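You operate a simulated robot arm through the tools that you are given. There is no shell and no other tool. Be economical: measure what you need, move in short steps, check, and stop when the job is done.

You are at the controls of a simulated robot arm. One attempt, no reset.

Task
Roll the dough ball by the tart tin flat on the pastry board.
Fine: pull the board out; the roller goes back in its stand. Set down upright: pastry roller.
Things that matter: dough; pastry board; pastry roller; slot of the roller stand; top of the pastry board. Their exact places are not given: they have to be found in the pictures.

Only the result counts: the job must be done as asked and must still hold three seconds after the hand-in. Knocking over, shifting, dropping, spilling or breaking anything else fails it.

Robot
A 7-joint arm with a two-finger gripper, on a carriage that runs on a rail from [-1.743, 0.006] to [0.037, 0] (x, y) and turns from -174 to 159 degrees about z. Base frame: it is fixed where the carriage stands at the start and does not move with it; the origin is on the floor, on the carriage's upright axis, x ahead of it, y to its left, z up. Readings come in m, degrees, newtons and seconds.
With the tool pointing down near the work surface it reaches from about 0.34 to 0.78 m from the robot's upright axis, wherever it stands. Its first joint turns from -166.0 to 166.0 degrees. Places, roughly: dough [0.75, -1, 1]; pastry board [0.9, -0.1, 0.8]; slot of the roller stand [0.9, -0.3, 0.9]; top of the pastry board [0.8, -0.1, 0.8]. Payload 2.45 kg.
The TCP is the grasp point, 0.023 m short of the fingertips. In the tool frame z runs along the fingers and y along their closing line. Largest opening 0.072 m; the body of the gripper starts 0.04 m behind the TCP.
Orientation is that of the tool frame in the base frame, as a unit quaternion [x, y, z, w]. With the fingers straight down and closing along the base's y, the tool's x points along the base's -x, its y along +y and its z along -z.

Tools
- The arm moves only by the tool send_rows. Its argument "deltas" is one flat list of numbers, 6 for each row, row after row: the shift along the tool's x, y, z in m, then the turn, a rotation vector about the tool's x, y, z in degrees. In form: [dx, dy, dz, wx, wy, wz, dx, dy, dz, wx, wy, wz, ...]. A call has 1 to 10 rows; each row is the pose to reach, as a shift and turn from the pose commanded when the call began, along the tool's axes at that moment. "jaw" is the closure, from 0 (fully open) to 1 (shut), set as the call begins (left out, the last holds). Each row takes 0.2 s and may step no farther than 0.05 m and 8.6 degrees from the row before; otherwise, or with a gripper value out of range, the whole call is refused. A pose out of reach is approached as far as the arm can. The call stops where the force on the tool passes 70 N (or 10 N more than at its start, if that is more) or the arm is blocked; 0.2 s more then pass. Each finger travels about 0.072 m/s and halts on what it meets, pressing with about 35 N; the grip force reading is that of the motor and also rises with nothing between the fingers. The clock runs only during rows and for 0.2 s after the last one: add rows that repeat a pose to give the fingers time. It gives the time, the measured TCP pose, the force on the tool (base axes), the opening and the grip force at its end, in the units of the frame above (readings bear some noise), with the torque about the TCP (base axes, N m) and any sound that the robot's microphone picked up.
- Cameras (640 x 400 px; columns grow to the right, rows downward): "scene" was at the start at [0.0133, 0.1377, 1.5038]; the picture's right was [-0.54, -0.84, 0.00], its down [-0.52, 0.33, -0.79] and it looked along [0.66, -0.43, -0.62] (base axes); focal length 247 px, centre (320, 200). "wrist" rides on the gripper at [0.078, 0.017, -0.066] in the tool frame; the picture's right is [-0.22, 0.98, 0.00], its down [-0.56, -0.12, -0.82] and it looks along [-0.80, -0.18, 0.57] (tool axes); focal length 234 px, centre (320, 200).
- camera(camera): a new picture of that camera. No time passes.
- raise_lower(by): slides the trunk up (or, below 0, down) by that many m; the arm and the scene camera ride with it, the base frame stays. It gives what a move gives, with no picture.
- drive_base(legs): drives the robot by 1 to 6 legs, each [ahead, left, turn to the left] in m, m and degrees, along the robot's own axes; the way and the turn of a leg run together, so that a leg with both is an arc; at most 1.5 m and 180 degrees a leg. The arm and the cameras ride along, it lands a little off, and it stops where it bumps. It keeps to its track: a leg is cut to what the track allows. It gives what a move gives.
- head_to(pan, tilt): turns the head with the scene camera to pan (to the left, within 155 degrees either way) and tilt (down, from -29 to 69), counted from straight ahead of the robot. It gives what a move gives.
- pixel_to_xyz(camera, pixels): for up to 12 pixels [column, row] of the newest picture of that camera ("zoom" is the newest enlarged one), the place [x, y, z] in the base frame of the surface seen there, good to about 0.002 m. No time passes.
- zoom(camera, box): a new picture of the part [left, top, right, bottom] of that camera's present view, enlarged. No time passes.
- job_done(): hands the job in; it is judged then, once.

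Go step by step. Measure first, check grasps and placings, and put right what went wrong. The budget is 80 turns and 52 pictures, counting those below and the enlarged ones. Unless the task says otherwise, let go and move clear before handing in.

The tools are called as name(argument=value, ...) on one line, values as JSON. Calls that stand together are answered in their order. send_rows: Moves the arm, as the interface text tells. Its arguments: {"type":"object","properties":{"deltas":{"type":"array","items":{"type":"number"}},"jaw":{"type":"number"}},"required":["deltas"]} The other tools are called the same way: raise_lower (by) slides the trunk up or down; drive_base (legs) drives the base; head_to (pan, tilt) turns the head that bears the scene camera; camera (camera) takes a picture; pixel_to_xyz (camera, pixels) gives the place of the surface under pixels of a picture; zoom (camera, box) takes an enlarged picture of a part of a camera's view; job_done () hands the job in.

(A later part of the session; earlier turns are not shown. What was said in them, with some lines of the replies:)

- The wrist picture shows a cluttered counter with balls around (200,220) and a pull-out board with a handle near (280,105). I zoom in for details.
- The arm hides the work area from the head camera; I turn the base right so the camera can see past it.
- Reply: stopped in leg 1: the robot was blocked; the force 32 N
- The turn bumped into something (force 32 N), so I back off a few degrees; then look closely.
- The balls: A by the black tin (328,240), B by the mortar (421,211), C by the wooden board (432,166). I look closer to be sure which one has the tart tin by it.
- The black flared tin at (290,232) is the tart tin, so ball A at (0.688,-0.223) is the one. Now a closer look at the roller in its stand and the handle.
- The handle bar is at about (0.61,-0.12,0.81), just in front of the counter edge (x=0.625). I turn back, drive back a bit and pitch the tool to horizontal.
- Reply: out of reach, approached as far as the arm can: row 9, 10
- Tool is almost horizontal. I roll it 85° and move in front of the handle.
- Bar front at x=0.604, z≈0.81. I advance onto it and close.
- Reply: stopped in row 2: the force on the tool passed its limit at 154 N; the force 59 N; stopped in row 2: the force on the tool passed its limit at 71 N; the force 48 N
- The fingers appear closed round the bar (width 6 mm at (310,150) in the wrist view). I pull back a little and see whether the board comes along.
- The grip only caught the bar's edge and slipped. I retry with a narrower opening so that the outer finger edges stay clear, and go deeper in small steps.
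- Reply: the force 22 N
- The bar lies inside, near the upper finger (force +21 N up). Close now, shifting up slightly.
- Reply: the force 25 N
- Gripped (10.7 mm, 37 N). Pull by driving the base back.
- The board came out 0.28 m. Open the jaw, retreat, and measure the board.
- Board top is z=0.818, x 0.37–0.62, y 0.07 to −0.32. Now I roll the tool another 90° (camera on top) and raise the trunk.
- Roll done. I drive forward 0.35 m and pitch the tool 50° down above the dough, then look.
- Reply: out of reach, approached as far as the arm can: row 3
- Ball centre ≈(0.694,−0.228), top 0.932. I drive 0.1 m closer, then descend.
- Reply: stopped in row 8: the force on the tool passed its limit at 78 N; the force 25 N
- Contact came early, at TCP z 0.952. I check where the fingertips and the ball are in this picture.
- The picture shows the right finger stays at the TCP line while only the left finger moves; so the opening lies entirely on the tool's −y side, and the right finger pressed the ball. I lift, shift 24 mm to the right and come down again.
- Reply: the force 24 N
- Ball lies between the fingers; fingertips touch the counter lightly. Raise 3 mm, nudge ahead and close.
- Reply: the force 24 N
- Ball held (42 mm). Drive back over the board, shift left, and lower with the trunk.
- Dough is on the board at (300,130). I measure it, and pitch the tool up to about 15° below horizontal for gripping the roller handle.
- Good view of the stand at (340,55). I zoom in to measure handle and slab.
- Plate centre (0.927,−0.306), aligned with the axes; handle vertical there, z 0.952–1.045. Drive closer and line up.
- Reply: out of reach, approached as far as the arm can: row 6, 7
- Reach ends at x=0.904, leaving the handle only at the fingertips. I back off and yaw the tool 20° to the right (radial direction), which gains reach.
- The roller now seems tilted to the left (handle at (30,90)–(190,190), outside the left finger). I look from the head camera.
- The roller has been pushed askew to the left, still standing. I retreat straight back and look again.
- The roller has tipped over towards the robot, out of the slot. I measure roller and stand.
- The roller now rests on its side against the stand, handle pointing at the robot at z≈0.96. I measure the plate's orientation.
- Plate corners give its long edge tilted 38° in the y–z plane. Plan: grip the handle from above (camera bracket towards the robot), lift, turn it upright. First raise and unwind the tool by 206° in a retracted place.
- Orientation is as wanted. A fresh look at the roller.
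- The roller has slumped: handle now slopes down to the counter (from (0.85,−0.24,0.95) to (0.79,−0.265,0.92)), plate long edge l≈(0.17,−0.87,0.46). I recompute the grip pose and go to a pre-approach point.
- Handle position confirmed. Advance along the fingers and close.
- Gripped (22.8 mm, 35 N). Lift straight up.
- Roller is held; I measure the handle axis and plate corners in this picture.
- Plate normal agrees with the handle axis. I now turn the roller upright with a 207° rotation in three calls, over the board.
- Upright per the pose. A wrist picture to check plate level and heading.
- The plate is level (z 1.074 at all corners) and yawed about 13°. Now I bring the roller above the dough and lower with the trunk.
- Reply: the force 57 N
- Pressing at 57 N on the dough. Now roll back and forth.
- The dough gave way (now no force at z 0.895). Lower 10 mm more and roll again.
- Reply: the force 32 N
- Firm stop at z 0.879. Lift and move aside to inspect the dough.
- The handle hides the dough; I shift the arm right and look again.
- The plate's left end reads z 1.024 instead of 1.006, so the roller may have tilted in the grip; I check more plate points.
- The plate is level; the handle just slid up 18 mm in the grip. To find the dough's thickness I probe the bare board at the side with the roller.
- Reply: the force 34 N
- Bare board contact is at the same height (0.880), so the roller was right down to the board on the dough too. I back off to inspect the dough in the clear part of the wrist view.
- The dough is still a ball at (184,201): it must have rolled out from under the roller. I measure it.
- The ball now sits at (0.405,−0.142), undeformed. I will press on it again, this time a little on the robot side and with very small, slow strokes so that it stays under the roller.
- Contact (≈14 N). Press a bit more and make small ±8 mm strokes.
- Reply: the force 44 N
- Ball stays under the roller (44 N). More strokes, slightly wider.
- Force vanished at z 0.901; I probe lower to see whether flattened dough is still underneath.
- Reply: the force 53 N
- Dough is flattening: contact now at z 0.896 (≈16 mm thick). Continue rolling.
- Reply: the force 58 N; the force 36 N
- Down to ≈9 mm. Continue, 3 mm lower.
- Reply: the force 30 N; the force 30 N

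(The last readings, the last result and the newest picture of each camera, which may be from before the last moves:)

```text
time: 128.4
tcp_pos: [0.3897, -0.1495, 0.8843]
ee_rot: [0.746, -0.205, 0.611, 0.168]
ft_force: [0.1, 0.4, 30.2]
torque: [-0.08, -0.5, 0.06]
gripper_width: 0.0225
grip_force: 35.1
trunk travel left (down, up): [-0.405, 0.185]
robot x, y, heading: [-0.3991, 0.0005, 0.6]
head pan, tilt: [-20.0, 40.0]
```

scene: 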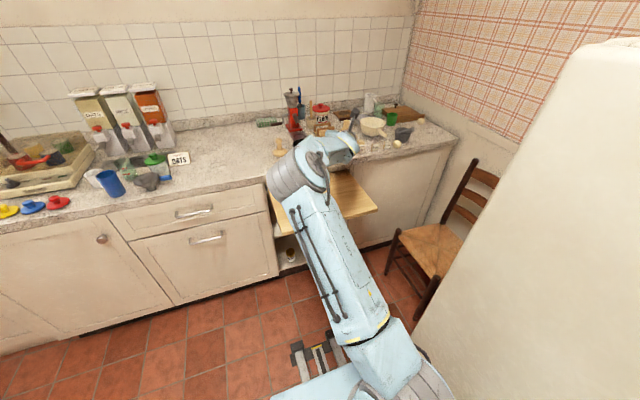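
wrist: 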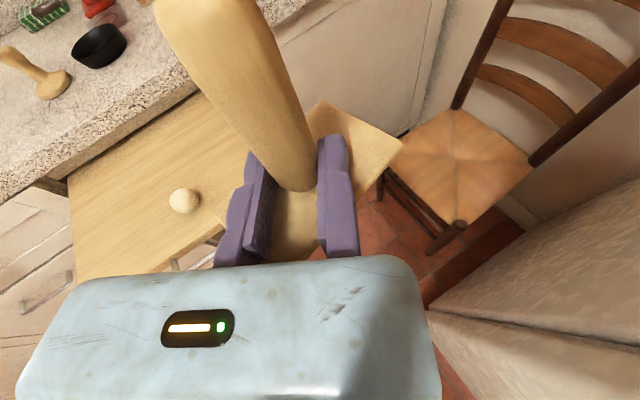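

≈5 mm thick now. One more firm pass.

send_rows(deltas=[-0.0029, 0, 0.0006, 0, 0, 0, -0.0012, -0.0084, 0.009, 0, 0, 0, 0.0008, -0.0182, 0.0188, 0, 0, 0, -0.0012, -0.0084, 0.009, 0, 0, 0, -0.0029, 0, 0.0006, 0, 0, 0, -0.0046, 0.0084, -0.0078, 0, 0, 0, -0.0057, 0.014, -0.0134, 0, 0, 0, -0.0046, 0.0084, -0.0078, 0, 0, 0, -0.0029, 0, 0.0006, 0, 0, 0])

send_rows(deltas=[0.0017, -0.0084, 0.0084, 0, 0, 0, 0.0037, -0.0182, 0.0182, 0, 0, 0, 0.0017, -0.0084, 0.0084, 0, 0, 0, 0, 0, 0, 0, 0, 0, -0.0017, 0.0084, -0.0084, 0, 0, 0, -0.0028, 0.014, -0.014, 0, 0, 0, -0.0017, 0.0084, -0.0084, 0, 0, 0, 0, 0, 0, 0, 0, 0])

raise_lower(by=0.17)

```text
time: 130.4
tcp_pos: [0.3902, -0.1501, 0.8847]
ee_rot: [0.744, -0.205, 0.613, 0.169]
ft_force: [-0.2, 0.0, 39.2]
torque: [-0.01, -0.64, 0.01]
gripper_width: 0.0225
grip_force: 35.7
trunk travel left (down, up): [-0.405, 0.185]
robot x, y, heading: [-0.3971, 0.0014, 0.7]
head pan, tilt: [-20.0, 40.0]
```

```text
time: 132.2
tcp_pos: [0.3903, -0.1488, 0.8848]
ee_rot: [0.744, -0.205, 0.613, 0.169]
ft_force: [-0.2, -0.1, 38.0]
torque: [-0.13, -0.65, -0.02]
gripper_width: 0.0224
grip_force: 35.4
trunk travel left (down, up): [-0.405, 0.185]
robot x, y, heading: [-0.4019, -0.0002, 0.6]
head pan, tilt: [-20.0, 40.0]
```

```text
time: 134.1
tcp_pos: [0.3917, -0.1477, 1.048]
ee_rot: [0.748, -0.205, 0.609, 0.167]
ft_force: [1.1, -1.0, -2.7]
torque: [-0.01, 0.01, -0.01]
gripper_width: 0.0225
grip_force: 35.0
trunk travel left (down, up): [-0.575, 0.015]
robot x, y, heading: [-0.3985, -0.0003, 0.4]
head pan, tilt: [-20.0, 40.0]
```

Rolling saturates at ≈5 mm: the dough is flat. Now to the stand: yaw the roller −13.5°, raise, drive in, extend above the stand and look.

send_rows(deltas=[0.0285, 0.0237, 0.0088, -2.2, 0, 0.45, 0.057, 0.0474, 0.0177, -4.4, 0, 0.9, 0.0855, 0.0711, 0.0265, -6.6, 0, 1.35, 0.114, 0.0949, 0.0353, -8.8, 0, 1.8, 0.1425, 0.1186, 0.0442, -11, 0, 2.25, 0.171, 0.1423, 0.053, -13.2, 0, 2.7])

drive_base(legs=[[0.45, 0, 0]])

raise_lower(by=-0.165)

send_rows(deltas=[0.004, -0.0196, 0.0196, 0, 0, 0, 0.008, -0.0393, 0.0391, 0, 0, 0, 0.012, -0.0589, 0.0587, 0, 0, 0, 0.012, -0.0589, 0.0587, 0, 0, 0])

camera(camera="wrist")

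```text
time: 135.5
tcp_pos: [0.3938, -0.3163, 1.2067]
ee_rot: [0.718, -0.292, 0.585, 0.238]
ft_force: [-0.4, 0.2, -2.2]
torque: [0.01, 0.03, -0.02]
gripper_width: 0.0225
grip_force: 34.7
trunk travel left (down, up): [-0.575, 0.015]
robot x, y, heading: [-0.3993, 0.0002, 0.4]
head pan, tilt: [-20.0, 40.0]
```

```text
time: 138.3
tcp_pos: [0.8268, -0.3185, 1.2059]
ee_rot: [0.718, -0.292, 0.586, 0.238]
ft_force: [0.2, -0.3, -1.2]
torque: [-0.04, 0.04, 0.02]
gripper_width: 0.0225
grip_force: 35.6
trunk travel left (down, up): [-0.575, 0.015]
robot x, y, heading: [0.035, 0.0027, 0.5]
head pan, tilt: [-20.0, 40.0]
```

```text
time: 140.2
tcp_pos: [0.8262, -0.3179, 1.0408]
ee_rot: [0.717, -0.292, 0.586, 0.239]
ft_force: [0.1, -0.1, -1.2]
torque: [0.03, 0.03, -0.01]
gripper_width: 0.0224
grip_force: 35.0
trunk travel left (down, up): [-0.41, 0.18]
robot x, y, heading: [0.033, -0.0008, 0.7]
head pan, tilt: [-20.0, 40.0]
```

```text
time: 141.2
tcp_pos: [0.9098, -0.3187, 1.041]
ee_rot: [0.718, -0.292, 0.584, 0.239]
ft_force: [0.4, 0.1, -2.6]
torque: [-0.04, -0.01, 0.05]
gripper_width: 0.0223
grip_force: 34.9
trunk travel left (down, up): [-0.41, 0.18]
robot x, y, heading: [0.0361, -0.001, 0.6]
head pan, tilt: [-20.0, 40.0]
```

```text
1 pictures are left
```

wrist: 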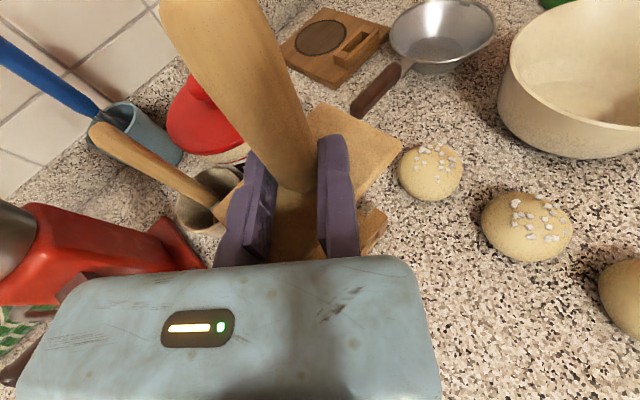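

Reach suffices. I measure plate and stand corners (plate (320,103),(400,147); stand (375,225)).

pixel_to_xyz(camera="wrist", pixels=[[324, 105], [397, 147], [362, 197], [340, 112], [385, 165], [285, 250], [230, 185], [381, 215], [370, 245], [362, 210], [384, 222], [372, 210]])

pixel_to_xyz(camera="wrist", pixels=[[375, 212], [366, 230], [376, 228], [380, 235], [366, 250], [360, 222], [223, 195], [220, 205], [228, 200], [300, 200], [275, 250], [240, 165]])

```text
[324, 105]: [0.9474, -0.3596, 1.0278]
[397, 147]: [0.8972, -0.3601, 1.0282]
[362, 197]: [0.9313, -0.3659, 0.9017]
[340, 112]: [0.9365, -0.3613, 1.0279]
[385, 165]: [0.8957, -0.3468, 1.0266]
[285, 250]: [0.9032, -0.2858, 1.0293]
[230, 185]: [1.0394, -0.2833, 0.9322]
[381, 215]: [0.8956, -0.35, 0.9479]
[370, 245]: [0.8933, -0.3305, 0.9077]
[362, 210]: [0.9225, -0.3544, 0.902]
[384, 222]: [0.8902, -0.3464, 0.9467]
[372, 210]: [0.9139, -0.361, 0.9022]
```

```text
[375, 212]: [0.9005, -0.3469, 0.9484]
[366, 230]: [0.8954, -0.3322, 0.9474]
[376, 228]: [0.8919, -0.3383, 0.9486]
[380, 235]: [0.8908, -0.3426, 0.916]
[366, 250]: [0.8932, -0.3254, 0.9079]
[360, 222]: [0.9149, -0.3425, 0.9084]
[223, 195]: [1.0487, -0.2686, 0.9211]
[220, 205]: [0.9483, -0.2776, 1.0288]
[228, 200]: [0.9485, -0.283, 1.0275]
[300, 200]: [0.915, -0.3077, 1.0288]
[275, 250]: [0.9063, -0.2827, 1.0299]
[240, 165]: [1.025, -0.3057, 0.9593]
```

Plate needs about −3 mm in x and +9.5 mm in y relative to the stand. Shift, then begin lowering by the trunk and watch the force.

send_rows(deltas=[-0.0018, -0.0047, -0.0086, 0, 0, 0, -0.0018, -0.0047, -0.0086, 0, 0, 0])

raise_lower(by=-0.038)

```text
time: 141.8
tcp_pos: [0.9063, -0.3082, 1.0429]
ee_rot: [0.717, -0.293, 0.586, 0.239]
ft_force: [-0.1, 0.3, -2.6]
torque: [0.0, 0.03, 0.0]
gripper_width: 0.0223
grip_force: 34.8
trunk travel left (down, up): [-0.41, 0.18]
robot x, y, heading: [0.0325, -0.0008, 0.7]
head pan, tilt: [-20.0, 40.0]
```

```text
time: 142.6
tcp_pos: [0.9071, -0.3075, 1.0024]
ee_rot: [0.718, -0.292, 0.585, 0.238]
ft_force: [0.7, -0.7, -1.1]
torque: [0.03, 0.0, 0.0]
gripper_width: 0.0226
grip_force: 35.3
trunk travel left (down, up): [-0.372, 0.218]
robot x, y, heading: [0.0355, -0.0019, 0.7]
head pan, tilt: [-20.0, 40.0]
```

No contact with the roller already about 1 cm into the slot. Continue down.

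raise_lower(by=-0.032)

send_rows(deltas=[-0.002, 0, 0.0004, 0, 0, 0, -0.004, 0, 0.0008, 0, 0, 0, -0.006, 0, 0.0012, 0, 0, 0])

```text
time: 143.4
tcp_pos: [0.907, -0.3073, 0.9696]
ee_rot: [0.718, -0.292, 0.586, 0.238]
ft_force: [8.2, -1.0, -1.3]
torque: [-0.04, -0.35, -0.06]
gripper_width: 0.0227
grip_force: 35.1
trunk travel left (down, up): [-0.34, 0.25]
robot x, y, heading: [0.0335, 0.0001, 0.6]
head pan, tilt: [-20.0, 40.0]
```

```text
time: 144.2
tcp_pos: [0.9069, -0.307, 0.9684]
ee_rot: [0.717, -0.292, 0.587, 0.238]
ft_force: [15.5, -3.9, 11.7]
torque: [-0.37, -0.75, -0.16]
gripper_width: 0.0224
grip_force: 34.7
trunk travel left (down, up): [-0.34, 0.25]
robot x, y, heading: [0.0354, 0.0014, 0.4]
head pan, tilt: [-20.0, 40.0]
5 turns are left
```

Nearly seated (z 0.968), with a sideways force of +15 N in x; I give way 3 mm in x while pressing lightly.

send_rows(deltas=[0.0004, -0.0021, 0.0021, 0, 0, 0, -0.0016, -0.0021, 0.0025, 0, 0, 0, -0.0016, -0.0021, 0.0025, 0, 0, 0])

```text
time: 145.0
tcp_pos: [0.9078, -0.3074, 0.9661]
ee_rot: [0.716, -0.292, 0.588, 0.238]
ft_force: [-0.6, 0.5, 20.7]
torque: [-0.56, -0.76, -0.04]
gripper_width: 0.0227
grip_force: 34.9
trunk travel left (down, up): [-0.34, 0.25]
robot x, y, heading: [0.0332, 0.0019, 0.4]
head pan, tilt: [-20.0, 40.0]
4 turns are left
```

Seated: Fx ≈ 0, light 20 N downward. Open, clear the fixed finger, retract straight back, and look.

send_rows(deltas=[0, 0, 0, 0, 0, 0, 0.001, 0, 0, 0, 0, 0, 0.002, 0.003, 0, 0, 0, 0, 0.002, 0.006, 0, 0, 0, 0, 0.002, 0.006, 0, 0, 0, 0], jaw=0.4)

send_rows(deltas=[0, 0, -0.015, 0, 0, 0, 0, 0, -0.03, 0, 0, 0, 0, 0, -0.05, 0, 0, 0, 0, 0, -0.08, 0, 0, 0, 0, 0, -0.12, 0, 0, 0])

camera(camera="wrist")

```text
time: 146.2
tcp_pos: [0.9045, -0.3099, 0.9663]
ee_rot: [0.717, -0.292, 0.587, 0.238]
ft_force: [4.1, 6.2, 20.7]
torque: [-0.13, -0.41, 0.21]
gripper_width: 0.0438
grip_force: 0.8
trunk travel left (down, up): [-0.34, 0.25]
robot x, y, heading: [0.0301, 0.0005, 0.3]
head pan, tilt: [-20.0, 40.0]
```

```text
time: 147.4
tcp_pos: [0.8205, -0.2304, 0.9903]
ee_rot: [0.718, -0.292, 0.586, 0.238]
ft_force: [-0.6, -1.2, -1.0]
torque: [-0.06, 0.01, 0.01]
gripper_width: 0.0432
grip_force: 0.0
trunk travel left (down, up): [-0.34, 0.25]
robot x, y, heading: [0.0313, 0.0021, 0.5]
head pan, tilt: [-20.0, 40.0]
```

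```text
0 pictures are left
3 turns are left
```

wrist: 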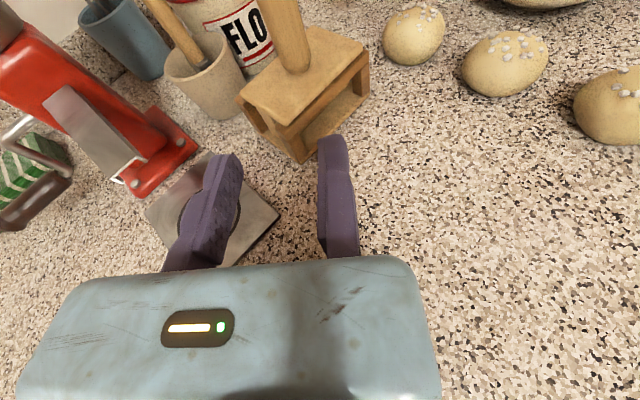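

The picture shows the roller upright in its stand (handle at (290,30), plate on the rails). I check plate height and move the arm up clear.

pixel_to_xyz(camera="wrist", pixels=[[250, 92], [305, 110], [350, 50], [318, 30], [300, 90], [291, 40], [288, 10]])

raise_lower(by=0.2)

```text
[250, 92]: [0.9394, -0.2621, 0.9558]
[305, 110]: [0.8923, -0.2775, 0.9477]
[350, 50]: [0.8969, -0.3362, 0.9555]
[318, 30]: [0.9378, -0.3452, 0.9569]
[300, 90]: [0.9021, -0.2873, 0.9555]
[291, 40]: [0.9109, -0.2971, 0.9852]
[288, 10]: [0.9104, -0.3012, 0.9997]
```

```text
time: 149.6
tcp_pos: [0.8216, -0.2295, 1.1905]
ee_rot: [0.718, -0.293, 0.585, 0.238]
ft_force: [0.2, -0.3, 0.1]
torque: [0.02, -0.02, -0.02]
gripper_width: 0.0432
grip_force: 0.0
trunk travel left (down, up): [-0.54, 0.05]
robot x, y, heading: [0.0354, 0.0002, 0.3]
head pan, tilt: [-20.0, 40.0]
2 turns are left
```

The plate is level on the rails, with every point at z about 0.956. The roller stands upright and the arm is clear, so I hand in.

job_done()

```text
The job is handed in.
```

I rolled the dough ball by the tart tin out on the pulled-out board to about 5 mm thick, going by the roller's stop height. I had no pictures left to look at the finished dough.

The pastry roller is back in its stand, upright and level, and the gripper has let go and is clear. Three things to know about how it went:

- **Roller tipped over:** on my first try at gripping it, I knocked it out of its stand onto the counter. I picked it up and turned it upright again before rolling.
- **Stand moved:** it may have shifted about 5 mm towards the robot in that knock, and I did not move it back.
- **Board left out:** it is still pulled out about 28 cm, with the dough near its front edge.
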